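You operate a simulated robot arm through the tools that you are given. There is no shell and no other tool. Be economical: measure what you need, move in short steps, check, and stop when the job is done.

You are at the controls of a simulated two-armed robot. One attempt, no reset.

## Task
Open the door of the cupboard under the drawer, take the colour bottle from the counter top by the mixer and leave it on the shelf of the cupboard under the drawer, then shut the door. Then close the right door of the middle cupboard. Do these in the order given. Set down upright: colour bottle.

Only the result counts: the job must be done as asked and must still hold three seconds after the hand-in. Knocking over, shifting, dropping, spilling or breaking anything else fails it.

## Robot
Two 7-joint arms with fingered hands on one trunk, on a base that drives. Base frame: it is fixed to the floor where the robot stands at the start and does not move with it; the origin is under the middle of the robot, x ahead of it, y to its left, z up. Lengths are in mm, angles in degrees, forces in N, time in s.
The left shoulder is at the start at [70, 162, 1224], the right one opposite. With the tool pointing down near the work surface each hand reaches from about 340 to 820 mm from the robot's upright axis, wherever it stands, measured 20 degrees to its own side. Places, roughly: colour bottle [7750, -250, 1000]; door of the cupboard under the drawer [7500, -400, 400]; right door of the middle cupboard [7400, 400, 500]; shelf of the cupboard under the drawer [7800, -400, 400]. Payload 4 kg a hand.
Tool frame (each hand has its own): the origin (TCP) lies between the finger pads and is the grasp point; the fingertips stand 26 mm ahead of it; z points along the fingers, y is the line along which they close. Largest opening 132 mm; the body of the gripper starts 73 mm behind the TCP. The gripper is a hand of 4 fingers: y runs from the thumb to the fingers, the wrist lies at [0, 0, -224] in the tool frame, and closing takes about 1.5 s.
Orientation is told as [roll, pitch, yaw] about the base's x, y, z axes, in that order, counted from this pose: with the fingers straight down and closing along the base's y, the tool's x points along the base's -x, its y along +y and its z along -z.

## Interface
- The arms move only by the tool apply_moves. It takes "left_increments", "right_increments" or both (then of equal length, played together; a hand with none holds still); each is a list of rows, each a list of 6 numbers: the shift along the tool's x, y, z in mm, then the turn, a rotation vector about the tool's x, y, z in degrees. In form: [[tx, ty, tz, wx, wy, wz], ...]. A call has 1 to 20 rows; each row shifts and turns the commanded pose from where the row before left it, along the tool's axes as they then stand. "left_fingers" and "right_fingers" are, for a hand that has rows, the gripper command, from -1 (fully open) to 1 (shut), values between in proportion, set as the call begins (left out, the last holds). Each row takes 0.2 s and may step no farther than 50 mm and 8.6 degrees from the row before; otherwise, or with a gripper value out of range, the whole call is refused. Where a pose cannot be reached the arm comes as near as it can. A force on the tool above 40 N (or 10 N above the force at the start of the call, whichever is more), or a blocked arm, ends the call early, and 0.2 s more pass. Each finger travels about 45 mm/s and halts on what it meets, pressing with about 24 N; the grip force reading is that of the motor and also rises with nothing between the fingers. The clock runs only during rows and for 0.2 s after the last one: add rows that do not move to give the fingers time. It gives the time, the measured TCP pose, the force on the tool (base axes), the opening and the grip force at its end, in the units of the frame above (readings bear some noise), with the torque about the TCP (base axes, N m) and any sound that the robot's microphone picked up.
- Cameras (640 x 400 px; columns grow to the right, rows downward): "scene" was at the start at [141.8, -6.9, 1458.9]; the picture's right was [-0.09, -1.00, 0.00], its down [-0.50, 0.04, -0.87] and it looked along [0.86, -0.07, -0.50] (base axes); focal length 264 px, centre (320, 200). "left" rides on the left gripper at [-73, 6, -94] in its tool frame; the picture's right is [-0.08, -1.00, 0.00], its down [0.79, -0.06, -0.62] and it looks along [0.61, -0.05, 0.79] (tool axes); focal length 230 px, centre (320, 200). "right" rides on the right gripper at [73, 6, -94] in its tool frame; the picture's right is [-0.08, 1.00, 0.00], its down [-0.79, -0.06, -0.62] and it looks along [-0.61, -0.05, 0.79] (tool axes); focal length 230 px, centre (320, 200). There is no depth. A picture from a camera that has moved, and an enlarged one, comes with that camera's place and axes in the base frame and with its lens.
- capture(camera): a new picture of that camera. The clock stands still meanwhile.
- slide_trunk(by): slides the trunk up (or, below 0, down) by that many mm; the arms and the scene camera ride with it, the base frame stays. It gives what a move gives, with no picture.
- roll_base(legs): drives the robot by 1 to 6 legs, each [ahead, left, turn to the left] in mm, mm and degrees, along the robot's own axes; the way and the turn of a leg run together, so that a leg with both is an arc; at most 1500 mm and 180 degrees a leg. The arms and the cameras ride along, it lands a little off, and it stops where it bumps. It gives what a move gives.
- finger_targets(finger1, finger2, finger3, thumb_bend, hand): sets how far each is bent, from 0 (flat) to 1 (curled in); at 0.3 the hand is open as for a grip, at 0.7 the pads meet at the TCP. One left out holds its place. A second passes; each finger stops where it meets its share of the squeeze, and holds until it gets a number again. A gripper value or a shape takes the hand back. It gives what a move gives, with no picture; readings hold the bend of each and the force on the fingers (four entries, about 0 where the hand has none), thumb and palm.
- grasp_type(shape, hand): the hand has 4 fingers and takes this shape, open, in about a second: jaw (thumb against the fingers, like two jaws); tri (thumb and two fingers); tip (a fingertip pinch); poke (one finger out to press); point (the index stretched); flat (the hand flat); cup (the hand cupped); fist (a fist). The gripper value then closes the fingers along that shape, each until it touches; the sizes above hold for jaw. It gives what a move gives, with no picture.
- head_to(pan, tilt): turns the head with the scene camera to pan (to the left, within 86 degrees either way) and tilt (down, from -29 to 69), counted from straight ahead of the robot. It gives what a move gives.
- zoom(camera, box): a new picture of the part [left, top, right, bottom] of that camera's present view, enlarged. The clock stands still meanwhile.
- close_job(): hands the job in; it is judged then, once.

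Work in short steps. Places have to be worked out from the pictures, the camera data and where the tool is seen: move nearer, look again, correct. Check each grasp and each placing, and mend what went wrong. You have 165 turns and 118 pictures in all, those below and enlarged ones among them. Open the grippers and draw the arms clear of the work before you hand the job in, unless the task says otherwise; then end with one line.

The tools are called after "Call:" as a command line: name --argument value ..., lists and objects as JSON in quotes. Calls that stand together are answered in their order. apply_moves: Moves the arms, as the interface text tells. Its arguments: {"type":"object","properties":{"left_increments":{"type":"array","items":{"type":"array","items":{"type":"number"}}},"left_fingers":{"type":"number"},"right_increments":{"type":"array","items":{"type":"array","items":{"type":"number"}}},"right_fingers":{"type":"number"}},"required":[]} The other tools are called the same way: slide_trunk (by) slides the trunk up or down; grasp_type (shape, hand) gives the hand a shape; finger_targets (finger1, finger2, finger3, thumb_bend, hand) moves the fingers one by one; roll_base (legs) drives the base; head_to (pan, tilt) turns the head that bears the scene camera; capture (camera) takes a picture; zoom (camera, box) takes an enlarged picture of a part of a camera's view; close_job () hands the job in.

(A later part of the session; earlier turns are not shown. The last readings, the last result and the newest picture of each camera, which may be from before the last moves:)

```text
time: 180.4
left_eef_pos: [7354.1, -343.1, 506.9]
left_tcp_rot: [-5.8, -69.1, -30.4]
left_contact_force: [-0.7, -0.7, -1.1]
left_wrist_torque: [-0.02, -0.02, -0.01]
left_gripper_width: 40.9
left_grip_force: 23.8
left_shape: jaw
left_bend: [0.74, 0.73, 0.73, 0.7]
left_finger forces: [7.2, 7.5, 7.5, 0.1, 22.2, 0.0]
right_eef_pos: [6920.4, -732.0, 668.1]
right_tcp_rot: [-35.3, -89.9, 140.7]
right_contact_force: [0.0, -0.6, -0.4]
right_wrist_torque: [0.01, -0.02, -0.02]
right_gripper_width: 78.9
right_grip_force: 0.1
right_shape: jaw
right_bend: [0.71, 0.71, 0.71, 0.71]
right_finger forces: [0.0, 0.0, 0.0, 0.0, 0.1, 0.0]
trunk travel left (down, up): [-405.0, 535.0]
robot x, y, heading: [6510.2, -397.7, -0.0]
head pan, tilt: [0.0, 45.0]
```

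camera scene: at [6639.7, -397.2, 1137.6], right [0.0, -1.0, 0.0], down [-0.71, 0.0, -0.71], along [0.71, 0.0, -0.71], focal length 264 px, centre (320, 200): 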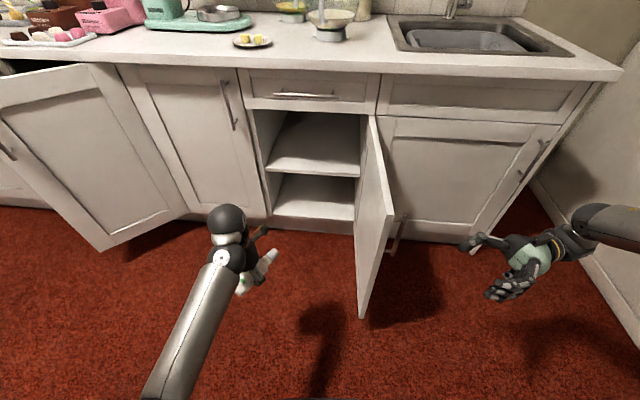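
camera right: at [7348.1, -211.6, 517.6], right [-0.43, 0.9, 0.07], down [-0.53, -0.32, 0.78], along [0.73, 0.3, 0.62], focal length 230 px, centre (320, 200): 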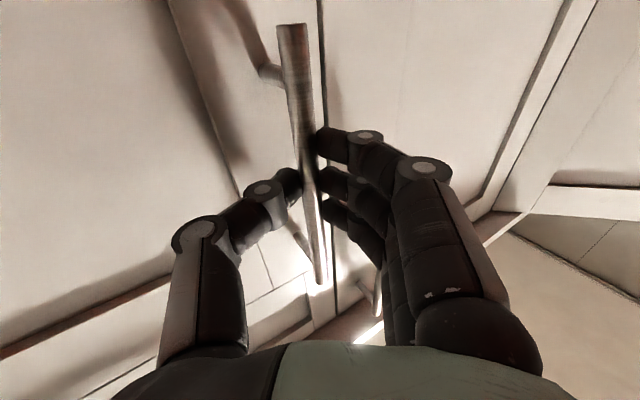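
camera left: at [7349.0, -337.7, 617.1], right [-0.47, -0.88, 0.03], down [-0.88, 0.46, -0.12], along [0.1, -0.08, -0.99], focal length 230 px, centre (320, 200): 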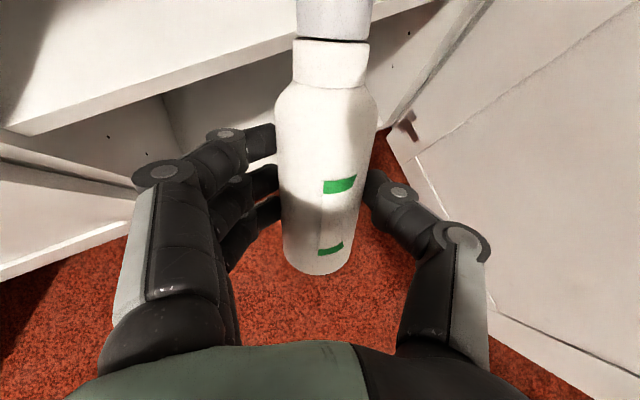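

Works. Last ~21° to horizontal.

Call:
apply_moves --left_increments '[[0, 0, 0, 1, -7, 0], [0, 0, 0, 1, -7, 0], [0, 0, 0, 1, -7, 0], [0, 0, 0, 0, 0, 0]]'

Call:
capture --camera "left"

Call:
zoom --camera "scene" --box '[200, 70, 440, 220]'

```text
time: 181.4
left_eef_pos: [7353.6, -325.0, 497.3]
left_tcp_rot: [-6.3, -73.2, -29.1]
left_contact_force: [0.4, 0.0, -1.8]
left_wrist_torque: [0.03, 0.03, 0.0]
left_gripper_width: 40.6
left_grip_force: 23.6
left_shape: jaw
left_bend: [0.74, 0.73, 0.73, 0.7]
left_finger forces: [7.0, 7.2, 7.2, 0.0, 21.5, 0.1]
left hand out of reach, approached as far as the arm can: row 1, 2, 3
right_eef_pos: [6920.2, -730.4, 669.6]
right_tcp_rot: [-31.4, -89.9, 136.8]
right_contact_force: [-0.5, -0.1, 1.0]
right_wrist_torque: [-0.02, -0.04, 0.0]
right_gripper_width: 78.9
right_grip_force: 0.1
right_shape: jaw
right_bend: [0.71, 0.71, 0.71, 0.71]
right_finger forces: [0.0, 0.1, 0.0, 0.0, 0.0, 0.0]
trunk travel left (down, up): [-405.0, 535.0]
robot x, y, heading: [6508.3, -399.4, -0.1]
head pan, tilt: [0.0, 45.0]
```

```text
30 pictures are left
camera left: at [7303.1, -279.1, 594.4], right [-0.56, -0.82, 0.11], down [-0.71, 0.41, -0.57], along [0.43, -0.39, -0.81], focal length 230 px, centre (320, 200)
```

left: 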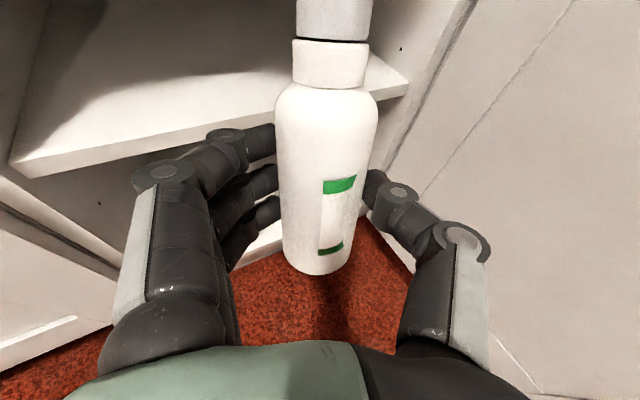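

```text
2.67 times, centred on (320, 145) of scene
camera zoom: at [6639.7, -397.6, 1137.6], right [0.0, -1.0, 0.0], down [-0.71, 0.0, -0.71], along [0.71, 0.0, -0.71], focal length 703 px, centre (320, 347)
```

zoom: 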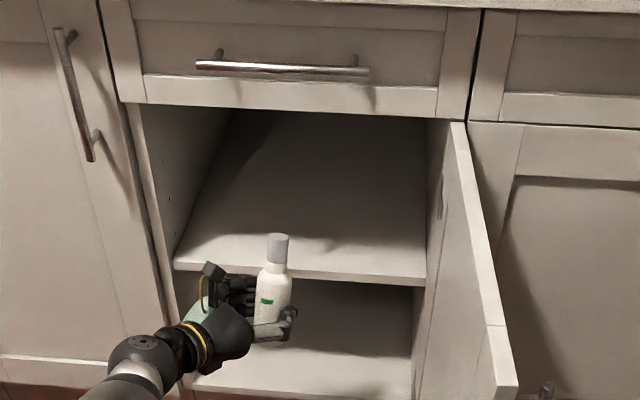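

Bottle is ~17° from upright. I raise the hand 80 mm (needed anyway) and finish the rotation.

Call:
apply_moves --left_increments '[[-26, -6, -4, 0, 0, 0], [-26, -6, -4, 0, 0, 0], [-26, -6, -4, 0, 0, 0], [0, 0, 0, 0, -5.7, 0.5], [0, 0, 0, 0, -5.7, 0.5], [0, 0, 0, 0, -5.7, 0.5], [0, 0, 0, 0, 0, 0]]'

Call:
capture --camera "left"

```text
time: 183.0
left_eef_pos: [7353.7, -342.9, 577.3]
left_tcp_rot: [-147.0, -89.4, 111.5]
left_contact_force: [-0.6, -0.3, -1.1]
left_wrist_torque: [0.03, 0.04, 0.0]
left_gripper_width: 40.5
left_grip_force: 24.0
left_shape: jaw
left_bend: [0.74, 0.73, 0.73, 0.7]
left_finger forces: [7.1, 7.3, 7.3, 0.1, 21.7, 0.0]
right_eef_pos: [6921.2, -730.6, 668.9]
right_tcp_rot: [-26.0, -89.9, 131.2]
right_contact_force: [0.9, -0.2, 0.2]
right_wrist_torque: [0.0, 0.01, 0.02]
right_gripper_width: 78.8
right_grip_force: 0.1
right_shape: jaw
right_bend: [0.71, 0.71, 0.71, 0.71]
right_finger forces: [0.0, 0.1, 0.0, 0.0, 0.0, 0.0]
trunk travel left (down, up): [-405.0, 535.0]
robot x, y, heading: [6505.2, -396.4, -0.1]
head pan, tilt: [0.0, 45.0]
```

```text
28 pictures are left
camera left: at [7280.2, -284.8, 649.0], right [-0.58, -0.81, 0.08], down [-0.53, 0.3, -0.79], along [0.62, -0.5, -0.61], focal length 230 px, centre (320, 200)
```

left: 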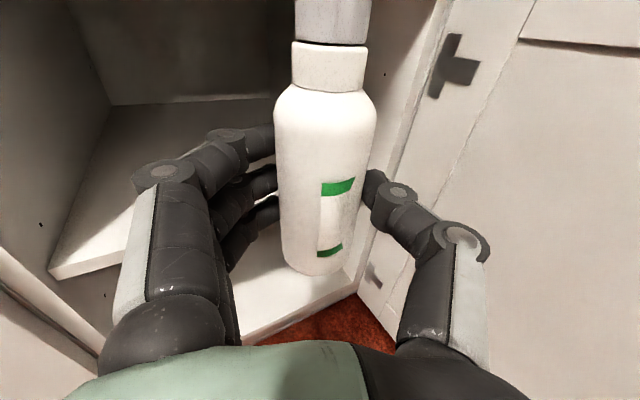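

Bottle is upright, its base ≈65 mm below TCP (z≈512), shelf ≈478. For more reach without the base hitting the door, I raise the hand 150 mm and lower the trunk 140 mm.

Call:
apply_moves --left_increments '[[-38, 0, 0, 0, 0, 0], [-38, 0, 0, 0, 0, 0], [-38, 0, 0, 0, 0, 0], [-36, 0, 0, 0, 0, 0], [0, 0, 0, 0, 0, 0]]'

Call:
slide_trunk --by -140

Call:
capture --camera "left"

```text
time: 184.2
left_eef_pos: [7355.3, -341.6, 725.4]
left_tcp_rot: [-133.2, -89.4, 97.8]
left_contact_force: [0.3, -0.7, -1.5]
left_wrist_torque: [0.01, 0.01, 0.02]
left_gripper_width: 40.3
left_grip_force: 23.9
left_shape: jaw
left_bend: [0.74, 0.73, 0.73, 0.7]
left_finger forces: [6.8, 7.0, 6.9, 0.0, 20.7, 0.0]
right_eef_pos: [6921.3, -731.1, 669.2]
right_tcp_rot: [-26.7, -89.9, 131.9]
right_contact_force: [-0.2, -0.4, 0.5]
right_wrist_torque: [0.01, -0.01, -0.03]
right_gripper_width: 78.9
right_grip_force: 0.1
right_shape: jaw
right_bend: [0.71, 0.71, 0.71, 0.71]
right_finger forces: [0.0, 0.0, 0.1, 0.2, 0.0, 0.0]
trunk travel left (down, up): [-405.0, 535.0]
robot x, y, heading: [6510.3, -394.8, 0.1]
head pan, tilt: [0.0, 45.0]
```

```text
time: 185.9
left_eef_pos: [7356.0, -341.0, 584.8]
left_tcp_rot: [-139.6, -89.5, 104.1]
left_contact_force: [-0.4, 0.7, -1.7]
left_wrist_torque: [0.03, 0.01, -0.02]
left_gripper_width: 40.1
left_grip_force: 24.0
left_shape: jaw
left_bend: [0.74, 0.73, 0.73, 0.7]
left_finger forces: [6.8, 6.8, 7.0, 0.0, 20.6, 0.1]
right_eef_pos: [6921.4, -730.8, 530.4]
right_tcp_rot: [-33.5, -89.9, 138.8]
right_contact_force: [0.1, 0.7, 0.7]
right_wrist_torque: [0.01, -0.01, 0.0]
right_gripper_width: 78.8
right_grip_force: 0.1
right_shape: jaw
right_bend: [0.71, 0.71, 0.71, 0.71]
right_finger forces: [0.0, 0.0, 0.0, 0.1, 0.1, 0.0]
trunk travel left (down, up): [-265.0, 675.0]
robot x, y, heading: [6507.4, -400.1, -0.0]
head pan, tilt: [0.0, 45.0]
```

```text
27 pictures are left
camera left: at [7281.9, -282.7, 658.1], right [-0.58, -0.81, 0.08], down [-0.54, 0.3, -0.79], along [0.62, -0.5, -0.61], focal length 230 px, centre (320, 200)
```

left: 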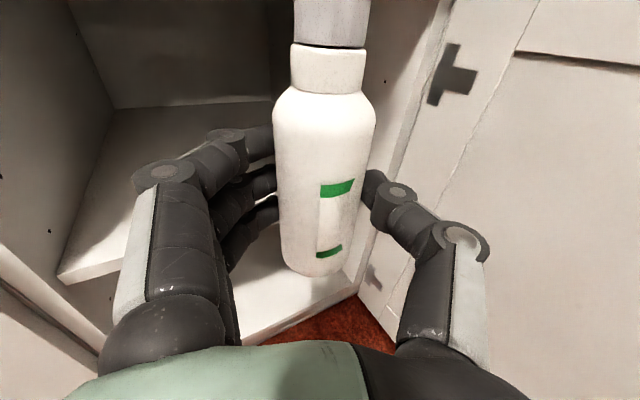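

Base of the bottle ≈520, shelf ≈478. I drive 140 mm ahead (base front stays short of the door edge) and check.

Call:
roll_base --legs '[[140, -10, 0]]'

Call:
capture --camera "left"

Call:
capture --camera "scene"

```text
time: 187.2
left_eef_pos: [7496.9, -352.3, 584.3]
left_tcp_rot: [-133.5, -89.5, 98.0]
left_contact_force: [0.1, 0.1, -1.4]
left_wrist_torque: [0.02, 0.02, -0.03]
left_gripper_width: 40.1
left_grip_force: 24.0
left_shape: jaw
left_bend: [0.74, 0.74, 0.73, 0.7]
left_finger forces: [6.9, 7.1, 7.0, 0.1, 20.7, 0.0]
right_eef_pos: [7061.9, -742.1, 529.6]
right_tcp_rot: [-13.1, -89.9, 118.3]
right_contact_force: [1.1, 0.2, 0.7]
right_wrist_torque: [-0.01, 0.0, 0.0]
right_gripper_width: 78.5
right_grip_force: 0.0
right_shape: jaw
right_bend: [0.71, 0.71, 0.71, 0.71]
right_finger forces: [0.1, 0.0, 0.1, 0.0, 0.0, 0.0]
trunk travel left (down, up): [-265.0, 675.0]
robot x, y, heading: [6649.3, -407.1, 0.3]
head pan, tilt: [0.0, 45.0]
```

```text
26 pictures are left
camera left: at [7423.3, -293.8, 657.4], right [-0.58, -0.81, 0.08], down [-0.54, 0.3, -0.79], along [0.61, -0.5, -0.61], focal length 230 px, centre (320, 200)
```

left: 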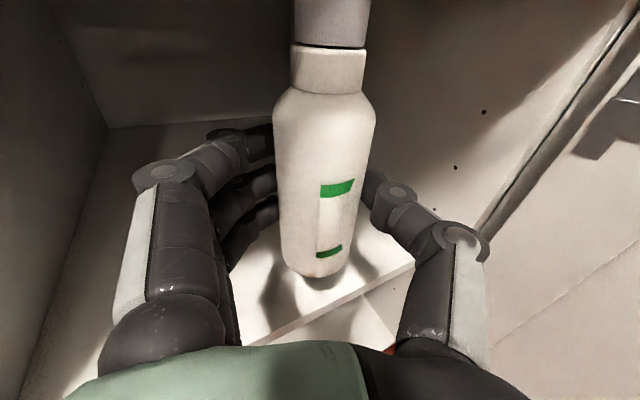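

```text
25 pictures are left
camera scene: at [6781.1, -408.1, 997.5], right [0.0, -1.0, 0.0], down [-0.71, 0.0, -0.71], along [0.71, 0.0, -0.71], focal length 264 px, centre (320, 200)
```

scene: 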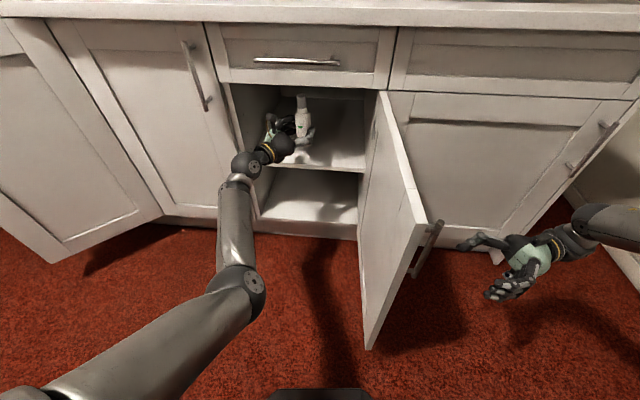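

Bottle is over the shelf near its front. I push ~50 mm further in with the arm.

Call:
apply_moves --left_increments '[[0, 6, 16, 0, 0, 0], [0, 6, 16, 0, 0, 0], [0, 6, 16, 0, 0, 0], [0, 0, 0, 0, 0, 0]]'

Call:
capture --camera "left"

```text
time: 188.2
left_eef_pos: [7545.9, -363.9, 585.3]
left_tcp_rot: [-136.2, -89.5, 100.9]
left_contact_force: [-1.7, 0.2, -1.9]
left_wrist_torque: [0.02, 0.03, -0.01]
left_gripper_width: 40.4
left_grip_force: 24.2
left_shape: jaw
left_bend: [0.74, 0.74, 0.73, 0.7]
left_finger forces: [6.8, 6.9, 7.1, 0.0, 20.8, 0.0]
right_eef_pos: [7062.2, -742.0, 530.4]
right_tcp_rot: [-26.0, -89.8, 131.2]
right_contact_force: [0.4, 0.6, 0.5]
right_wrist_torque: [0.0, 0.01, 0.0]
right_gripper_width: 78.7
right_grip_force: 0.0
right_shape: jaw
right_bend: [0.71, 0.71, 0.71, 0.71]
right_finger forces: [0.0, 0.0, 0.0, 0.0, 0.0, 0.0]
trunk travel left (down, up): [-265.0, 675.0]
robot x, y, heading: [6648.1, -403.4, -0.1]
head pan, tilt: [0.0, 45.0]
```

```text
24 pictures are left
camera left: at [7472.1, -305.9, 657.7], right [-0.58, -0.81, 0.08], down [-0.54, 0.3, -0.79], along [0.61, -0.5, -0.61], focal length 230 px, centre (320, 200)
```

left: 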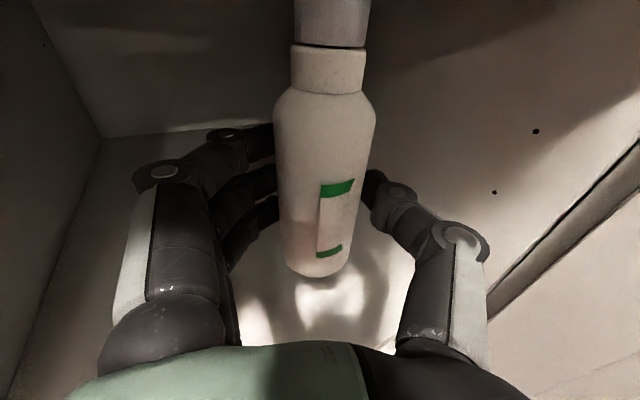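

Bottle at ≈[7559,-373]. I lower it in small steps, watching the force.

Call:
apply_moves --left_increments '[[8, 0, 0, 0, 0, 0], [8, 0, 0, 0, 0, 0], [6, 0, 0, 0, 0, 0], [6, 0, 0, 0, 0, 0], [0, 0, 0, 0, 0, 0]]'

Call:
apply_moves --left_increments '[[3, 0, 0, 0, 0, 0], [3, 0, 0, 0, 0, 0], [0, 0, 0, 0, 0, 0]]'

Call:
capture --camera "left"

```text
time: 189.4
left_eef_pos: [7545.2, -366.2, 557.3]
left_tcp_rot: [-137.7, -89.4, 102.3]
left_contact_force: [0.5, 0.6, -1.0]
left_wrist_torque: [0.04, -0.01, -0.04]
left_gripper_width: 40.0
left_grip_force: 24.1
left_shape: jaw
left_bend: [0.74, 0.74, 0.73, 0.7]
left_finger forces: [6.8, 6.9, 7.0, 0.0, 20.9, 0.0]
right_eef_pos: [7061.3, -741.5, 528.7]
right_tcp_rot: [-25.4, -90.0, 130.5]
right_contact_force: [0.4, -0.8, -0.3]
right_wrist_torque: [0.02, 0.03, -0.04]
right_gripper_width: 78.8
right_grip_force: 0.0
right_shape: jaw
right_bend: [0.71, 0.71, 0.71, 0.71]
right_finger forces: [0.0, 0.1, 0.1, 0.1, 0.1, 0.1]
trunk travel left (down, up): [-265.0, 675.0]
robot x, y, heading: [6647.3, -406.1, -0.0]
head pan, tilt: [0.0, 45.0]
```

```text
time: 190.2
left_eef_pos: [7547.3, -365.1, 550.9]
left_tcp_rot: [-136.9, -89.5, 101.4]
left_contact_force: [-0.3, 0.5, -0.7]
left_wrist_torque: [-0.01, 0.02, 0.02]
left_gripper_width: 39.8
left_grip_force: 23.8
left_shape: jaw
left_bend: [0.74, 0.74, 0.73, 0.7]
left_finger forces: [6.7, 7.0, 7.1, 0.0, 20.8, 0.1]
right_eef_pos: [7059.9, -741.4, 530.3]
right_tcp_rot: [-25.6, -89.8, 130.8]
right_contact_force: [-0.3, 0.4, 0.5]
right_wrist_torque: [-0.01, -0.01, -0.02]
right_gripper_width: 78.8
right_grip_force: 0.0
right_shape: jaw
right_bend: [0.71, 0.71, 0.71, 0.71]
right_finger forces: [0.0, 0.0, 0.0, 0.0, 0.1, 0.0]
trunk travel left (down, up): [-265.0, 675.0]
robot x, y, heading: [6646.5, -412.6, 0.0]
head pan, tilt: [0.0, 45.0]
```

```text
23 pictures are left
camera left: at [7472.9, -306.9, 623.7], right [-0.58, -0.81, 0.08], down [-0.54, 0.3, -0.79], along [0.61, -0.5, -0.61], focal length 230 px, centre (320, 200)
```

left: 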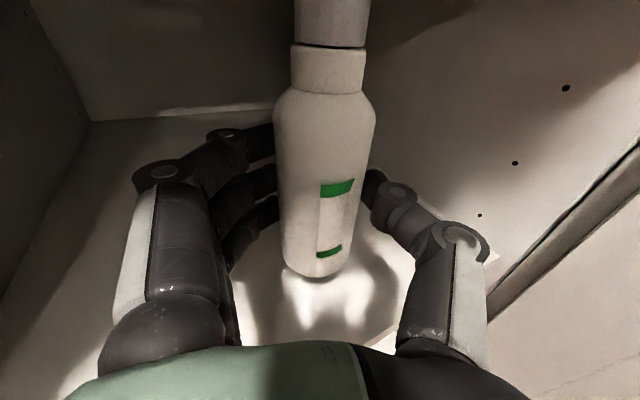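

Close to the shelf but no contact yet; I lower further in 2 mm steps.

Call:
apply_moves --left_increments '[[2, 0, 0, 0, 0, 0], [2, 0, 0, 0, 0, 0], [2, 0, 0, 0, 0, 0], [0, 0, 0, 0, 0, 0]]'

Call:
apply_moves --left_increments '[[2, 0, 0, 0, 0, 0], [2, 0, 0, 0, 0, 0], [0, 0, 0, 0, 0, 0]]'

Call:
apply_moves --left_increments '[[2, 0, 0, 0, 0, 0], [2, 0, 0, 0, 0, 0], [0, 0, 0, 0, 0, 0]]'

```text
time: 191.2
left_eef_pos: [7544.9, -366.1, 546.2]
left_tcp_rot: [-135.2, -89.5, 99.8]
left_contact_force: [0.5, 0.8, -1.5]
left_wrist_torque: [0.03, 0.03, 0.01]
left_gripper_width: 40.1
left_grip_force: 24.2
left_shape: jaw
left_bend: [0.74, 0.74, 0.73, 0.7]
left_finger forces: [6.8, 7.1, 7.0, 0.0, 20.8, 0.1]
right_eef_pos: [7061.8, -742.8, 530.4]
right_tcp_rot: [-24.7, -89.8, 130.0]
right_contact_force: [-1.2, -0.1, -0.8]
right_wrist_torque: [0.04, 0.0, 0.02]
right_gripper_width: 78.7
right_grip_force: 0.0
right_shape: jaw
right_bend: [0.71, 0.71, 0.71, 0.71]
right_finger forces: [0.0, 0.0, 0.1, 0.1, 0.0, 0.0]
trunk travel left (down, up): [-265.0, 675.0]
robot x, y, heading: [6647.2, -408.3, -0.2]
head pan, tilt: [0.0, 45.0]
```

```text
time: 192.0
left_eef_pos: [7546.9, -366.1, 541.0]
left_tcp_rot: [-134.6, -89.4, 99.1]
left_contact_force: [0.1, -0.1, -1.2]
left_wrist_torque: [0.0, 0.0, 0.0]
left_gripper_width: 39.9
left_grip_force: 23.4
left_shape: jaw
left_bend: [0.74, 0.74, 0.73, 0.7]
left_finger forces: [6.7, 7.0, 7.1, 0.0, 20.9, 0.0]
right_eef_pos: [7061.1, -740.8, 529.1]
right_tcp_rot: [-24.0, -89.8, 129.4]
right_contact_force: [0.4, 0.3, -0.3]
right_wrist_torque: [0.06, -0.02, -0.02]
right_gripper_width: 78.7
right_grip_force: 0.0
right_shape: jaw
right_bend: [0.71, 0.71, 0.71, 0.71]
right_finger forces: [0.0, 0.0, 0.1, 0.0, 0.0, 0.0]
trunk travel left (down, up): [-265.0, 675.0]
robot x, y, heading: [6647.9, -409.4, 0.0]
head pan, tilt: [0.0, 45.0]
```

```text
time: 192.8
left_eef_pos: [7547.0, -365.8, 537.2]
left_tcp_rot: [-137.4, -89.5, 101.8]
left_contact_force: [0.8, 0.4, -1.5]
left_wrist_torque: [0.02, 0.04, 0.0]
left_gripper_width: 40.1
left_grip_force: 24.1
left_shape: jaw
left_bend: [0.74, 0.74, 0.73, 0.7]
left_finger forces: [6.7, 7.1, 7.0, 0.0, 20.7, 0.1]
right_eef_pos: [7061.7, -742.2, 529.6]
right_tcp_rot: [-23.7, -89.9, 129.0]
right_contact_force: [0.7, 0.0, 0.1]
right_wrist_torque: [-0.02, -0.02, 0.02]
right_gripper_width: 78.6
right_grip_force: 0.1
right_shape: jaw
right_bend: [0.71, 0.71, 0.71, 0.71]
right_finger forces: [0.0, 0.0, 0.0, 0.1, 0.1, 0.1]
trunk travel left (down, up): [-265.0, 675.0]
robot x, y, heading: [6646.5, -408.2, -0.2]
head pan, tilt: [0.0, 45.0]
```

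Call:
apply_moves --left_increments '[[2, 0, 0, 0, 0, 0], [2, 0, 0, 0, 0, 0], [2, 0, 0, 0, 0, 0], [0, 0, 0, 0, 0, 0]]'

Call:
capture --camera "left"

Call:
zoom --camera "scene" --box '[220, 70, 380, 190]'

```text
time: 193.8
left_eef_pos: [7547.4, -365.5, 531.7]
left_tcp_rot: [-137.1, -89.4, 101.8]
left_contact_force: [0.1, 0.3, -2.3]
left_wrist_torque: [-0.03, 0.03, -0.01]
left_gripper_width: 39.8
left_grip_force: 23.9
left_shape: jaw
left_bend: [0.74, 0.74, 0.73, 0.7]
left_finger forces: [6.8, 7.1, 7.0, 0.0, 20.6, 0.1]
right_eef_pos: [7061.2, -741.9, 529.1]
right_tcp_rot: [-24.8, -89.9, 130.0]
right_contact_force: [0.1, 0.4, -0.1]
right_wrist_torque: [0.02, -0.03, 0.02]
right_gripper_width: 79.0
right_grip_force: 0.0
right_shape: jaw
right_bend: [0.71, 0.71, 0.71, 0.71]
right_finger forces: [0.0, 0.1, 0.0, 0.0, 0.1, 0.0]
trunk travel left (down, up): [-265.0, 675.0]
robot x, y, heading: [6642.4, -408.7, 0.0]
head pan, tilt: [0.0, 45.0]
```

```text
22 pictures are left
camera left: at [7472.8, -307.0, 603.8], right [-0.58, -0.81, 0.08], down [-0.54, 0.3, -0.79], along [0.61, -0.5, -0.61], focal length 230 px, centre (320, 200)
```

left: 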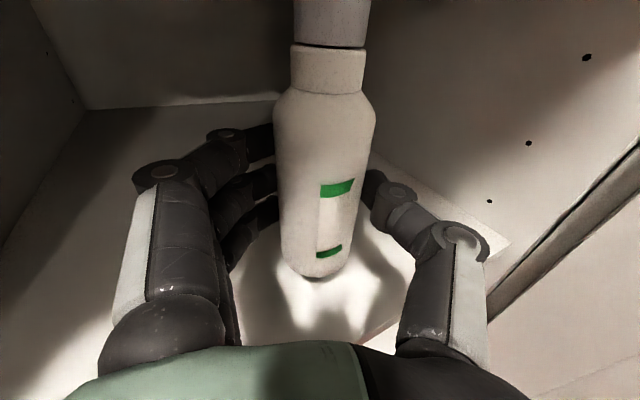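

```text
3.33 times, centred on (300, 130) of scene
camera zoom: at [6780.7, -408.0, 997.6], right [0.0, -1.0, 0.0], down [-0.71, 0.0, -0.71], along [0.71, 0.0, -0.71], focal length 879 px, centre (387, 433)
```

zoom: 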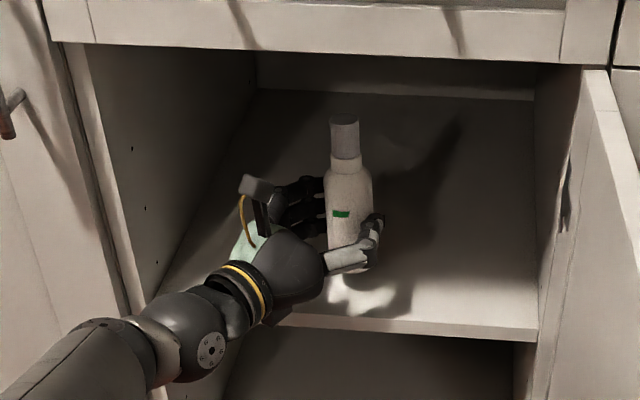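

Shelf seems lower (≈445). I continue lowering in small steps.

Call:
apply_moves --left_increments '[[3, 0, 0, 0, 0, 0], [3, 0, 0, 0, 0, 0], [3, 0, 0, 0, 0, 0], [0, 0, 0, 0, 0, 0]]'

Call:
apply_moves --left_increments '[[2, 0, 0, 0, 0, 0], [2, 0, 0, 0, 0, 0], [2, 0, 0, 0, 0, 0], [0, 0, 0, 0, 0, 0]]'

Call:
apply_moves --left_increments '[[2, 0, 0, 0, 0, 0], [2, 0, 0, 0, 0, 0], [0, 0, 0, 0, 0, 0]]'

```text
time: 194.8
left_eef_pos: [7546.2, -366.2, 521.6]
left_tcp_rot: [-136.7, -89.5, 101.3]
left_contact_force: [0.6, -0.3, -2.4]
left_wrist_torque: [0.03, 0.0, 0.02]
left_gripper_width: 39.8
left_grip_force: 24.5
left_shape: jaw
left_bend: [0.74, 0.74, 0.73, 0.7]
left_finger forces: [6.8, 6.9, 7.1, 0.0, 20.7, 0.0]
right_eef_pos: [7062.2, -741.3, 529.6]
right_tcp_rot: [-24.7, -89.8, 129.9]
right_contact_force: [0.2, 0.3, 0.7]
right_wrist_torque: [-0.01, 0.0, 0.0]
right_gripper_width: 79.1
right_grip_force: 0.2
right_shape: jaw
right_bend: [0.71, 0.71, 0.71, 0.71]
right_finger forces: [0.0, 0.0, 0.1, 0.0, 0.0, 0.0]
trunk travel left (down, up): [-265.0, 675.0]
robot x, y, heading: [6648.5, -408.4, 0.0]
head pan, tilt: [0.0, 45.0]
```

```text
time: 195.8
left_eef_pos: [7545.7, -367.3, 517.8]
left_tcp_rot: [-135.1, -89.5, 99.6]
left_contact_force: [0.5, 0.2, -1.9]
left_wrist_torque: [0.0, 0.03, -0.05]
left_gripper_width: 40.2
left_grip_force: 24.0
left_shape: jaw
left_bend: [0.74, 0.74, 0.73, 0.7]
left_finger forces: [6.9, 7.0, 7.0, 0.0, 20.7, 0.0]
right_eef_pos: [7061.0, -743.2, 530.3]
right_tcp_rot: [-24.9, -89.9, 130.1]
right_contact_force: [0.9, 0.0, 0.5]
right_wrist_torque: [-0.01, -0.04, -0.02]
right_gripper_width: 78.8
right_grip_force: 0.1
right_shape: jaw
right_bend: [0.71, 0.71, 0.71, 0.71]
right_finger forces: [0.0, 0.1, 0.0, 0.1, 0.0, 0.0]
trunk travel left (down, up): [-265.0, 675.0]
robot x, y, heading: [6644.9, -408.5, -0.1]
head pan, tilt: [0.0, 45.0]
```

```text
time: 196.6
left_eef_pos: [7545.4, -366.8, 513.2]
left_tcp_rot: [-135.6, -89.4, 100.1]
left_contact_force: [0.4, -0.6, -1.8]
left_wrist_torque: [0.0, 0.02, 0.0]
left_gripper_width: 40.2
left_grip_force: 23.8
left_shape: jaw
left_bend: [0.74, 0.74, 0.73, 0.7]
left_finger forces: [6.8, 6.9, 7.0, 0.0, 20.7, 0.0]
right_eef_pos: [7061.5, -741.3, 529.1]
right_tcp_rot: [-25.1, -90.0, 130.3]
right_contact_force: [0.0, -0.2, 0.7]
right_wrist_torque: [-0.01, 0.0, -0.03]
right_gripper_width: 79.2
right_grip_force: 0.0
right_shape: jaw
right_bend: [0.71, 0.71, 0.71, 0.71]
right_finger forces: [0.0, 0.0, 0.0, 0.1, 0.0, 0.1]
trunk travel left (down, up): [-265.0, 675.0]
robot x, y, heading: [6646.8, -410.5, -0.2]
head pan, tilt: [0.0, 45.0]
```

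Call:
apply_moves --left_increments '[[2, 0, 0, 0, 0, 0], [2, 0, 0, 0, 0, 0], [0, 0, 0, 0, 0, 0]]'

Call:
apply_moves --left_increments '[[2, 0, 0, 0, 0, 0], [2, 0, 0, 0, 0, 0], [0, 0, 0, 0, 0, 0]]'

Call:
zoom --camera "scene" --box '[260, 80, 360, 170]'

```text
time: 197.4
left_eef_pos: [7545.5, -365.1, 509.6]
left_tcp_rot: [-135.2, -89.5, 99.7]
left_contact_force: [-0.6, 0.0, -0.6]
left_wrist_torque: [0.01, 0.03, 0.01]
left_gripper_width: 40.1
left_grip_force: 24.2
left_shape: jaw
left_bend: [0.74, 0.74, 0.73, 0.7]
left_finger forces: [6.8, 7.0, 6.9, 0.0, 20.7, 0.0]
right_eef_pos: [7061.9, -741.7, 529.4]
right_tcp_rot: [-25.2, -89.9, 130.5]
right_contact_force: [0.5, 0.1, 1.1]
right_wrist_torque: [-0.01, 0.04, 0.0]
right_gripper_width: 78.6
right_grip_force: 0.0
right_shape: jaw
right_bend: [0.71, 0.71, 0.71, 0.71]
right_finger forces: [0.0, 0.1, 0.0, 0.0, 0.0, 0.0]
trunk travel left (down, up): [-265.0, 675.0]
robot x, y, heading: [6647.2, -412.0, -0.2]
head pan, tilt: [0.0, 45.0]
```

```text
time: 198.2
left_eef_pos: [7546.5, -366.1, 505.0]
left_tcp_rot: [-133.9, -89.5, 98.4]
left_contact_force: [-0.9, -0.1, -1.1]
left_wrist_torque: [0.01, 0.06, 0.01]
left_gripper_width: 40.2
left_grip_force: 23.9
left_shape: jaw
left_bend: [0.74, 0.74, 0.73, 0.7]
left_finger forces: [6.7, 7.0, 6.9, 0.0, 20.7, 0.0]
right_eef_pos: [7060.3, -741.4, 530.2]
right_tcp_rot: [-24.7, -89.9, 130.1]
right_contact_force: [0.2, -0.1, 0.0]
right_wrist_torque: [0.0, -0.01, -0.03]
right_gripper_width: 78.7
right_grip_force: 0.1
right_shape: jaw
right_bend: [0.71, 0.71, 0.71, 0.71]
right_finger forces: [0.0, 0.0, 0.0, 0.0, 0.1, 0.0]
trunk travel left (down, up): [-265.0, 675.0]
robot x, y, heading: [6649.7, -405.1, -0.2]
head pan, tilt: [0.0, 45.0]
```

```text
4.44 times, centred on (310, 125) of scene
camera zoom: at [6780.7, -408.0, 997.6], right [0.0, -1.0, 0.0], down [-0.71, 0.0, -0.71], along [0.71, 0.0, -0.71], focal length 1172 px, centre (364, 533)
```

zoom: 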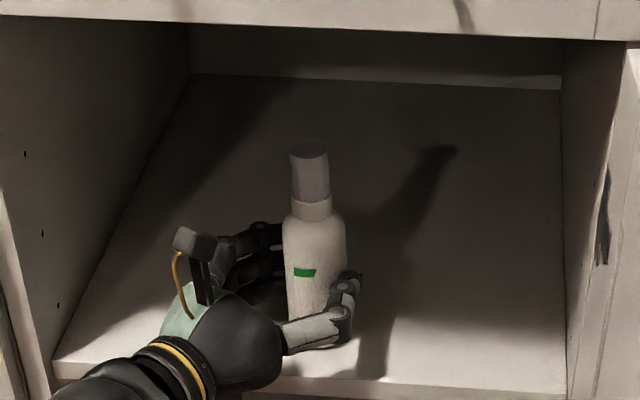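

Still no contact; continue.

Call:
apply_moves --left_increments '[[2, 0, 0, 0, 0, 0], [2, 0, 0, 0, 0, 0], [2, 0, 0, 0, 0, 0], [0, 0, 0, 0, 0, 0]]'

Call:
apply_moves --left_increments '[[2, 0, 0, 0, 0, 0], [2, 0, 0, 0, 0, 0], [2, 0, 0, 0, 0, 0], [0, 0, 0, 0, 0, 0]]'

Call:
capture --camera "left"

```text
time: 199.2
left_eef_pos: [7545.3, -368.3, 502.7]
left_tcp_rot: [-165.3, -89.4, 129.9]
left_contact_force: [2.9, 0.5, 11.0]
left_wrist_torque: [0.22, -0.36, -0.01]
left_gripper_width: 40.1
left_grip_force: 24.0
left_shape: jaw
left_bend: [0.74, 0.73, 0.73, 0.7]
left_finger forces: [6.4, 7.6, 8.7, 0.1, 20.6, 0.1]
right_eef_pos: [7060.6, -741.6, 531.3]
right_tcp_rot: [-51.3, -89.8, 156.6]
right_contact_force: [0.0, -0.4, -0.3]
right_wrist_torque: [0.02, 0.0, 0.0]
right_gripper_width: 78.7
right_grip_force: 0.1
right_shape: jaw
right_bend: [0.71, 0.71, 0.71, 0.71]
right_finger forces: [0.0, 0.1, 0.0, 0.0, 0.0, 0.0]
trunk travel left (down, up): [-265.0, 675.0]
robot x, y, heading: [6643.9, -411.0, -0.1]
head pan, tilt: [0.0, 45.0]
```

```text
time: 200.2
left_eef_pos: [7541.8, -367.7, 501.8]
left_tcp_rot: [-176.1, -89.1, 140.5]
left_contact_force: [7.7, -1.4, 23.8]
left_wrist_torque: [0.02, -0.43, 0.0]
left_gripper_width: 39.6
left_grip_force: 23.8
left_shape: jaw
left_bend: [0.74, 0.73, 0.73, 0.7]
left_finger forces: [7.0, 8.0, 8.6, 0.0, 20.3, 0.0]
left hand out of reach, approached as far as the arm can: row 2
right_eef_pos: [7059.7, -742.5, 530.4]
right_tcp_rot: [-60.9, -89.8, 166.2]
right_contact_force: [-0.6, -0.6, 0.3]
right_wrist_torque: [-0.02, -0.01, 0.02]
right_gripper_width: 78.9
right_grip_force: 0.0
right_shape: jaw
right_bend: [0.71, 0.71, 0.71, 0.71]
right_finger forces: [0.1, 0.0, 0.1, 0.0, 0.0, 0.0]
trunk travel left (down, up): [-265.0, 675.0]
robot x, y, heading: [6645.0, -411.1, -0.4]
head pan, tilt: [0.0, 45.0]
```

```text
19 pictures are left
camera left: at [7468.4, -308.8, 573.4], right [-0.58, -0.81, 0.08], down [-0.53, 0.3, -0.79], along [0.62, -0.5, -0.6], focal length 230 px, centre (320, 200)
```

left: 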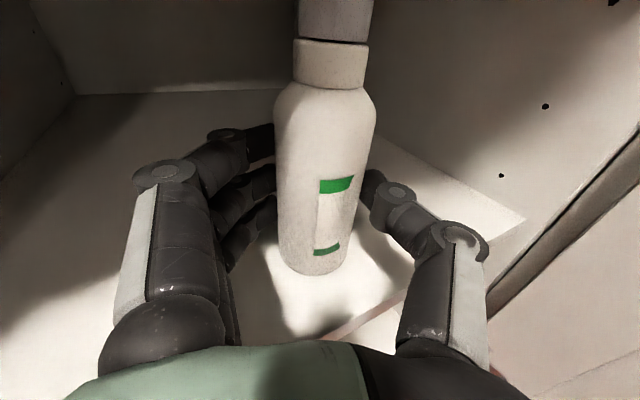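

Contact (24 N) at TCP z≈502: the bottle stands on the shelf. I relieve the pressure and open the hand.

Call:
apply_moves --left_increments '[[-4, 0, 0, 0, 0, 0], [-4, 0, 0, 0, 0, 0], [0, 0, 0, 0, 0, 0]]'

Call:
apply_moves --left_fingers 0.2 --left_increments '[[0, 0, 0, 0, 0, 0], [0, 0, 0, 0, 0, 0], [0, 0, 0, 0, 0, 0], [0, 0, 0, 0, 0, 0]]'

Call:
apply_moves --left_fingers -0.3 --left_increments '[[0, 0, 0, 0, 0, 0], [0, 0, 0, 0, 0, 0], [0, 0, 0, 0, 0, 0], [0, 0, 0, 0, 0, 0]]'

Call:
capture --camera "left"

```text
time: 201.0
left_eef_pos: [7541.4, -366.0, 503.1]
left_tcp_rot: [-135.6, -89.4, 100.2]
left_contact_force: [-0.3, -1.2, 9.8]
left_wrist_torque: [0.0, -0.24, -0.04]
left_gripper_width: 39.7
left_grip_force: 23.5
left_shape: jaw
left_bend: [0.74, 0.73, 0.73, 0.7]
left_finger forces: [6.8, 7.3, 7.8, 0.0, 22.7, 0.0]
right_eef_pos: [7060.8, -741.8, 529.9]
right_tcp_rot: [-52.2, -89.8, 157.2]
right_contact_force: [0.9, 0.3, -0.6]
right_wrist_torque: [0.02, -0.02, -0.01]
right_gripper_width: 79.1
right_grip_force: 0.0
right_shape: jaw
right_bend: [0.71, 0.71, 0.71, 0.71]
right_finger forces: [0.0, 0.0, 0.1, 0.1, 0.1, 0.0]
trunk travel left (down, up): [-265.0, 675.0]
robot x, y, heading: [6645.8, -406.0, -0.3]
head pan, tilt: [0.0, 45.0]
```

```text
time: 202.0
left_eef_pos: [7541.9, -365.7, 501.4]
left_tcp_rot: [-132.5, -89.4, 97.1]
left_contact_force: [0.6, 0.0, -0.5]
left_wrist_torque: [-0.01, 0.02, -0.02]
left_gripper_width: 51.8
left_grip_force: 0.2
left_shape: jaw
left_bend: [0.73, 0.73, 0.73, 0.7]
left_finger forces: [0.0, 0.0, 0.0, 0.0, 0.0, 0.0]
right_eef_pos: [7061.0, -741.2, 530.5]
right_tcp_rot: [-31.2, -89.9, 136.4]
right_contact_force: [-0.3, 0.1, 0.7]
right_wrist_torque: [-0.02, 0.01, 0.03]
right_gripper_width: 78.8
right_grip_force: 0.0
right_shape: jaw
right_bend: [0.71, 0.71, 0.71, 0.71]
right_finger forces: [0.0, 0.0, 0.0, 0.1, 0.0, 0.1]
trunk travel left (down, up): [-265.0, 675.0]
robot x, y, heading: [6647.2, -403.5, -0.3]
head pan, tilt: [0.0, 45.0]
```

```text
time: 203.0
left_eef_pos: [7541.9, -366.2, 502.8]
left_tcp_rot: [-136.7, -89.4, 101.1]
left_contact_force: [-0.5, -0.7, 0.6]
left_wrist_torque: [0.03, 0.01, -0.01]
left_gripper_width: 85.2
left_grip_force: 0.1
left_shape: jaw
left_bend: [0.7, 0.7, 0.7, 0.67]
left_finger forces: [0.1, 0.0, 0.0, 0.1, 0.0, 0.0]
right_eef_pos: [7061.9, -741.2, 529.5]
right_tcp_rot: [-29.9, -89.9, 135.3]
right_contact_force: [0.7, 0.3, 0.3]
right_wrist_torque: [-0.04, 0.01, 0.0]
right_gripper_width: 78.6
right_grip_force: 0.0
right_shape: jaw
right_bend: [0.71, 0.71, 0.71, 0.71]
right_finger forces: [0.0, 0.1, 0.0, 0.0, 0.1, 0.0]
trunk travel left (down, up): [-265.0, 675.0]
robot x, y, heading: [6647.0, -409.1, 0.1]
head pan, tilt: [0.0, 45.0]
```

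```text
18 pictures are left
camera left: at [7469.3, -307.7, 574.7], right [-0.58, -0.81, 0.08], down [-0.54, 0.3, -0.79], along [0.61, -0.5, -0.61], focal length 230 px, centre (320, 200)
```

left: 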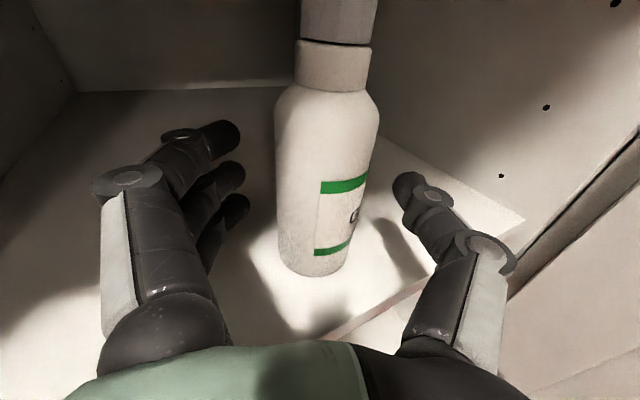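

Bottle stands upright and free. I withdraw the hand straight back along its axis.

Call:
apply_moves --left_increments '[[0, 0, -25, 0, 0, 0], [0, 0, -30, 0, 0, 0], [0, 0, -35, 0, 0, 0], [0, 0, -35, 0, 0, 0], [0, 0, 0, 0, 0, 0]]'

Call:
capture --camera "left"

```text
time: 204.2
left_eef_pos: [7439.1, -293.5, 500.9]
left_tcp_rot: [-140.7, -89.6, 105.3]
left_contact_force: [-0.2, 0.3, 1.3]
left_wrist_torque: [0.0, -0.01, 0.02]
left_gripper_width: 85.4
left_grip_force: 0.1
left_shape: jaw
left_bend: [0.7, 0.7, 0.7, 0.67]
left_finger forces: [0.1, 0.0, 0.0, 0.0, 0.0, 0.0]
right_eef_pos: [7061.7, -741.2, 528.9]
right_tcp_rot: [-28.5, -89.8, 133.7]
right_contact_force: [0.3, -0.4, -0.2]
right_wrist_torque: [-0.02, 0.0, -0.02]
right_gripper_width: 78.9
right_grip_force: 0.1
right_shape: jaw
right_bend: [0.71, 0.71, 0.71, 0.71]
right_finger forces: [0.0, 0.1, 0.0, 0.0, 0.1, 0.0]
trunk travel left (down, up): [-265.0, 675.0]
robot x, y, heading: [6644.6, -405.7, -0.0]
head pan, tilt: [0.0, 45.0]
```

```text
17 pictures are left
camera left: at [7367.1, -235.6, 573.3], right [-0.58, -0.81, 0.08], down [-0.54, 0.3, -0.79], along [0.62, -0.5, -0.61], focal length 230 px, centre (320, 200)
```

left: 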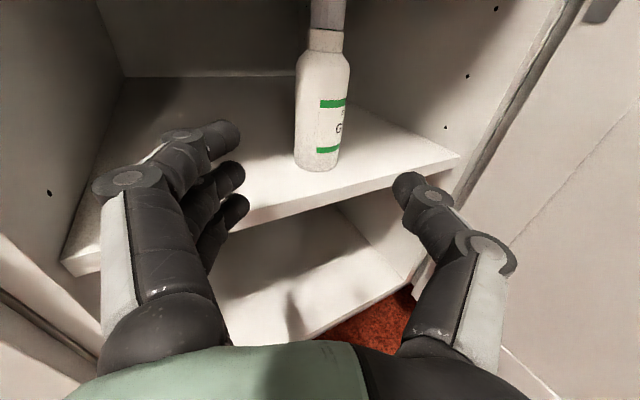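

The bottle stands upright on the shelf. I retract the left hand out of the door's sweep and back the base a little.

Call:
apply_moves --left_increments '[[0, 0, -45, 0, 0, 0], [0, 0, -45, 0, 0, 0], [0, 0, -45, 0, 0, 0], [0, 0, -45, 0, 0, 0], [0, 0, -45, 0, 0, 0], [0, 0, 0, 0, 0, 0]]'

Call:
roll_base --legs '[[-60, 0, 0]]'

Call:
capture --camera "scene"

```text
time: 205.6
left_eef_pos: [7259.5, -162.5, 500.4]
left_tcp_rot: [-138.2, -89.5, 102.9]
left_contact_force: [-0.2, -0.6, -0.5]
left_wrist_torque: [0.02, -0.01, 0.01]
left_gripper_width: 85.4
left_grip_force: 0.0
left_shape: jaw
left_bend: [0.7, 0.7, 0.7, 0.67]
left_finger forces: [0.0, 0.0, 0.1, 0.1, 0.0, 0.0]
right_eef_pos: [7061.9, -741.0, 529.2]
right_tcp_rot: [-31.5, -90.0, 136.7]
right_contact_force: [0.8, -0.4, -0.6]
right_wrist_torque: [0.01, -0.01, -0.02]
right_gripper_width: 78.6
right_grip_force: 0.1
right_shape: jaw
right_bend: [0.71, 0.71, 0.71, 0.71]
right_finger forces: [0.0, 0.1, 0.0, 0.1, 0.0, 0.0]
trunk travel left (down, up): [-265.0, 675.0]
robot x, y, heading: [6644.7, -406.0, -0.2]
head pan, tilt: [0.0, 45.0]
```

```text
time: 206.6
left_eef_pos: [7200.1, -161.2, 500.3]
left_tcp_rot: [-141.4, -89.4, 106.2]
left_contact_force: [-0.1, 0.9, -0.2]
left_wrist_torque: [0.01, -0.01, 0.0]
left_gripper_width: 85.5
left_grip_force: 0.1
left_shape: jaw
left_bend: [0.7, 0.7, 0.7, 0.67]
left_finger forces: [0.0, 0.0, 0.0, 0.0, 0.1, 0.0]
right_eef_pos: [7001.8, -741.1, 529.9]
right_tcp_rot: [-38.5, -89.9, 143.8]
right_contact_force: [-0.2, 0.1, -0.9]
right_wrist_torque: [0.02, 0.01, 0.01]
right_gripper_width: 78.8
right_grip_force: 0.1
right_shape: jaw
right_bend: [0.71, 0.71, 0.71, 0.71]
right_finger forces: [0.0, 0.0, 0.0, 0.0, 0.0, 0.1]
trunk travel left (down, up): [-265.0, 675.0]
robot x, y, heading: [6587.7, -407.3, 0.2]
head pan, tilt: [0.0, 45.0]
```

```text
16 pictures are left
camera scene: at [6720.7, -407.6, 997.8], right [0.0, -1.0, 0.0], down [-0.71, 0.0, -0.71], along [0.71, 0.0, -0.71], focal length 264 px, centre (320, 200)
```

scene: 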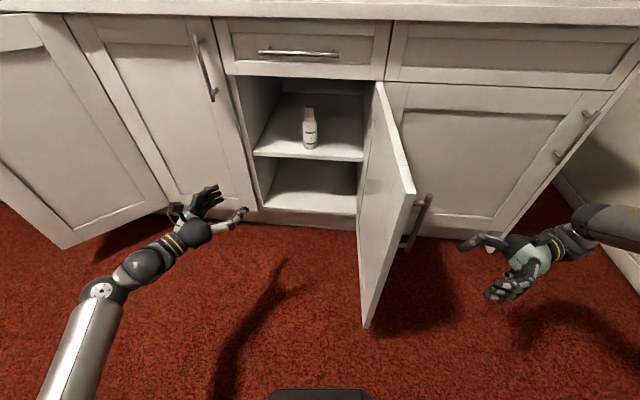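

Bottle stands well. Now the right hand (closed) goes to the outer side of the door below the handle, to push it shut.

Call:
apply_moves --right_fingers 1 --right_increments '[[18, -31, 0, 0, 0, 0], [18, -31, 0, 0, 0, 0], [18, -31, 0, 0, 0, 0], [18, -31, 0, 0, 0, 0], [18, -31, 0, 0, 0, 0], [0, 0, 0, 0, 0, 0], [0, 0, 0, 0, 0, 0]]'

Call:
apply_moves --right_increments '[[0, 0, 30, 0, 0, 0], [0, 0, 30, 0, 0, 0], [0, 0, 30, 2, 0, 0], [0, 0, 30, 4, 0, 0], [0, 0, 30, 4, 0, 0], [0, 0, 30, 4, 0, 0]]'

Call:
capture --camera "scene"

```text
time: 208.2
left_eef_pos: [7200.1, -162.5, 499.9]
left_tcp_rot: [-139.7, -89.4, 104.3]
left_contact_force: [-0.1, 0.3, 0.1]
left_wrist_torque: [-0.04, -0.03, 0.01]
left_gripper_width: 85.5
left_grip_force: 0.0
left_shape: jaw
left_bend: [0.7, 0.7, 0.7, 0.67]
left_finger forces: [0.1, 0.0, 0.0, 0.1, 0.0, 0.0]
right_eef_pos: [7150.8, -698.1, 440.3]
right_tcp_rot: [-28.9, -89.9, 134.2]
right_contact_force: [0.3, -0.3, -0.3]
right_wrist_torque: [0.0, 0.01, 0.01]
right_gripper_width: 0.0
right_grip_force: 24.0
right_shape: jaw
right_bend: [0.67, 0.58, 0.67, 0.66]
right_finger forces: [0.1, 0.1, 0.0, 0.1, 0.0, 0.0]
trunk travel left (down, up): [-265.0, 675.0]
robot x, y, heading: [6587.1, -408.2, 0.2]
head pan, tilt: [0.0, 45.0]
```

```text
time: 209.6
left_eef_pos: [7199.8, -161.5, 500.1]
left_tcp_rot: [-138.9, -89.5, 103.3]
left_contact_force: [0.2, 0.7, -0.5]
left_wrist_torque: [-0.02, -0.01, 0.02]
left_gripper_width: 85.4
left_grip_force: 0.0
left_shape: jaw
left_bend: [0.7, 0.7, 0.7, 0.67]
left_finger forces: [0.0, 0.0, 0.0, 0.0, 0.0, 0.0]
right_eef_pos: [7112.5, -523.1, 437.6]
right_tcp_rot: [-44.1, -89.8, 135.4]
right_contact_force: [0.3, 0.8, 0.3]
right_wrist_torque: [0.01, 0.04, -0.01]
right_gripper_width: 0.0
right_grip_force: 24.1
right_shape: jaw
right_bend: [0.67, 0.58, 0.67, 0.66]
right_finger forces: [0.0, 0.1, 0.1, 0.0, 0.0, 0.0]
trunk travel left (down, up): [-265.0, 675.0]
robot x, y, heading: [6584.1, -409.9, -0.3]
head pan, tilt: [0.0, 45.0]
```

```text
15 pictures are left
camera scene: at [6721.0, -407.6, 997.7], right [0.0, -1.0, 0.0], down [-0.71, 0.0, -0.71], along [0.71, 0.0, -0.71], focal length 264 px, centre (320, 200)
```

scene: 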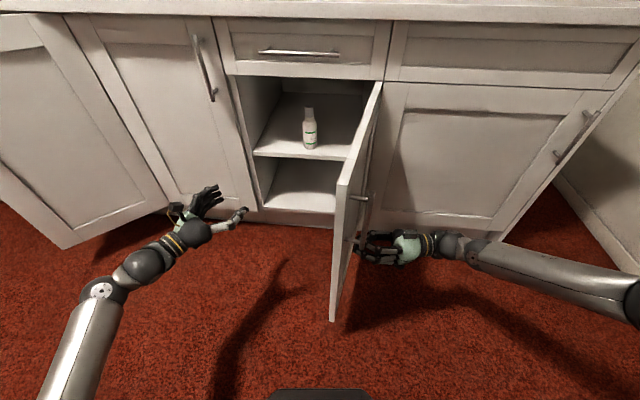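

The door is swinging (~70°). I follow the arc, turning the hand with it.

Call:
apply_moves --right_increments '[[0, -10, 29, 6.5, 0, 0], [0, -8, 29, 6.5, 0, 0], [0, -6, 29, 6.5, 0, 0], [0, -6, 31, 5, 0, 0], [0, -5, 31, 5, 0, 0], [0, -4, 31, 5, 0, 0]]'

Call:
capture --camera "scene"

```text
time: 211.0
left_eef_pos: [7199.9, -161.5, 499.6]
left_tcp_rot: [-138.1, -89.4, 102.8]
left_contact_force: [-0.1, -0.1, -0.1]
left_wrist_torque: [-0.02, -0.01, 0.01]
left_gripper_width: 85.4
left_grip_force: 0.0
left_shape: jaw
left_bend: [0.7, 0.7, 0.7, 0.67]
left_finger forces: [0.1, 0.1, 0.0, 0.0, 0.1, 0.0]
right_eef_pos: [7195.8, -359.6, 438.1]
right_tcp_rot: [-43.2, -89.9, 99.7]
right_contact_force: [-0.3, 0.6, 0.3]
right_wrist_torque: [0.02, -0.02, 0.01]
right_gripper_width: 0.1
right_grip_force: 23.2
right_shape: jaw
right_bend: [0.67, 0.58, 0.67, 0.66]
right_finger forces: [0.0, 0.1, 0.0, 0.0, 0.0, 0.0]
trunk travel left (down, up): [-265.0, 675.0]
robot x, y, heading: [6589.9, -411.5, -0.3]
head pan, tilt: [0.0, 45.0]
```

```text
14 pictures are left
camera scene: at [6721.1, -407.6, 997.7], right [0.0, -1.0, 0.0], down [-0.71, 0.0, -0.71], along [0.71, 0.0, -0.71], focal length 264 px, centre (320, 200)
```

scene: 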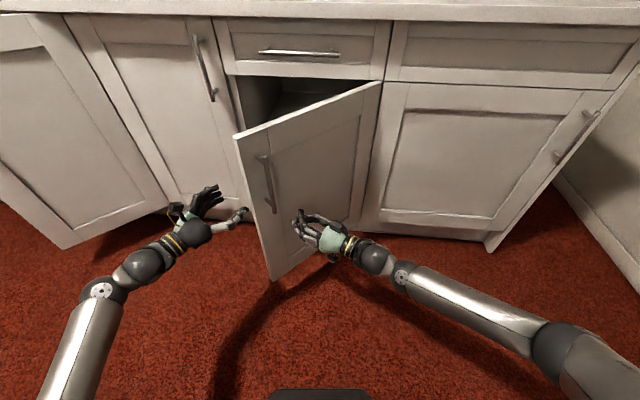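

Door at ~38°. I move the left hand back a bit more and keep pushing with the right.

Call:
apply_moves --left_increments '[[0, 0, -20, 0, 0, 0], [0, 0, -20, 0, 0, 0], [0, 0, -20, 0, 0, 0], [0, 0, 0, 0, 0, 0], [0, 0, 0, 0, 0, 0], [0, 0, 0, 0, 0, 0]]' --right_increments '[[0, -6, 20, 5, 0, 0], [0, -6, 33, 5, 0, 0], [0, -6, 33, 5, 0, 0], [0, -7, 31, 5, 0, 0], [0, -7, 31, 5, 0, 0], [0, -7, 31, 5, 0, 0]]'

Call:
capture --camera "scene"

```text
time: 212.4
left_eef_pos: [7150.1, -127.6, 498.4]
left_tcp_rot: [-138.3, -89.4, 103.0]
left_contact_force: [0.6, 0.0, 0.2]
left_wrist_torque: [0.01, 0.0, 0.0]
left_gripper_width: 85.6
left_grip_force: 0.1
left_shape: jaw
left_bend: [0.7, 0.7, 0.7, 0.67]
left_finger forces: [0.1, 0.0, 0.0, 0.1, 0.1, 0.0]
right_eef_pos: [7350.2, -267.3, 440.4]
right_tcp_rot: [-81.0, -89.9, 107.9]
right_contact_force: [-0.3, -0.7, 0.2]
right_wrist_torque: [-0.02, 0.0, 0.0]
right_gripper_width: 0.0
right_grip_force: 23.9
right_shape: jaw
right_bend: [0.67, 0.58, 0.67, 0.66]
right_finger forces: [0.1, 0.0, 0.0, 0.0, 0.0, 0.1]
trunk travel left (down, up): [-265.0, 675.0]
robot x, y, heading: [6585.4, -407.7, -0.1]
head pan, tilt: [0.0, 45.0]
```

```text
13 pictures are left
camera scene: at [6721.0, -407.4, 997.6], right [0.0, -1.0, 0.0], down [-0.71, 0.0, -0.71], along [0.71, 0.0, -0.71], focal length 264 px, centre (320, 200)
```

scene: 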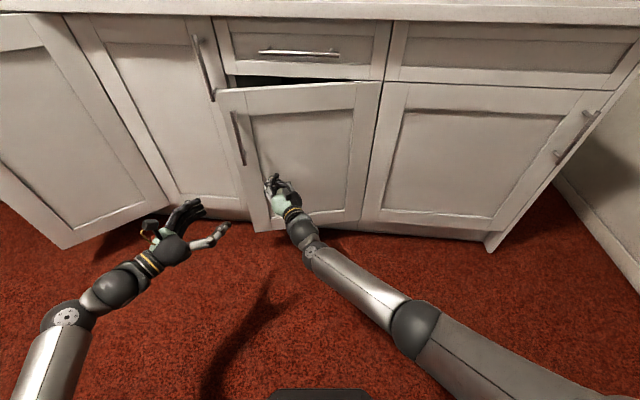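

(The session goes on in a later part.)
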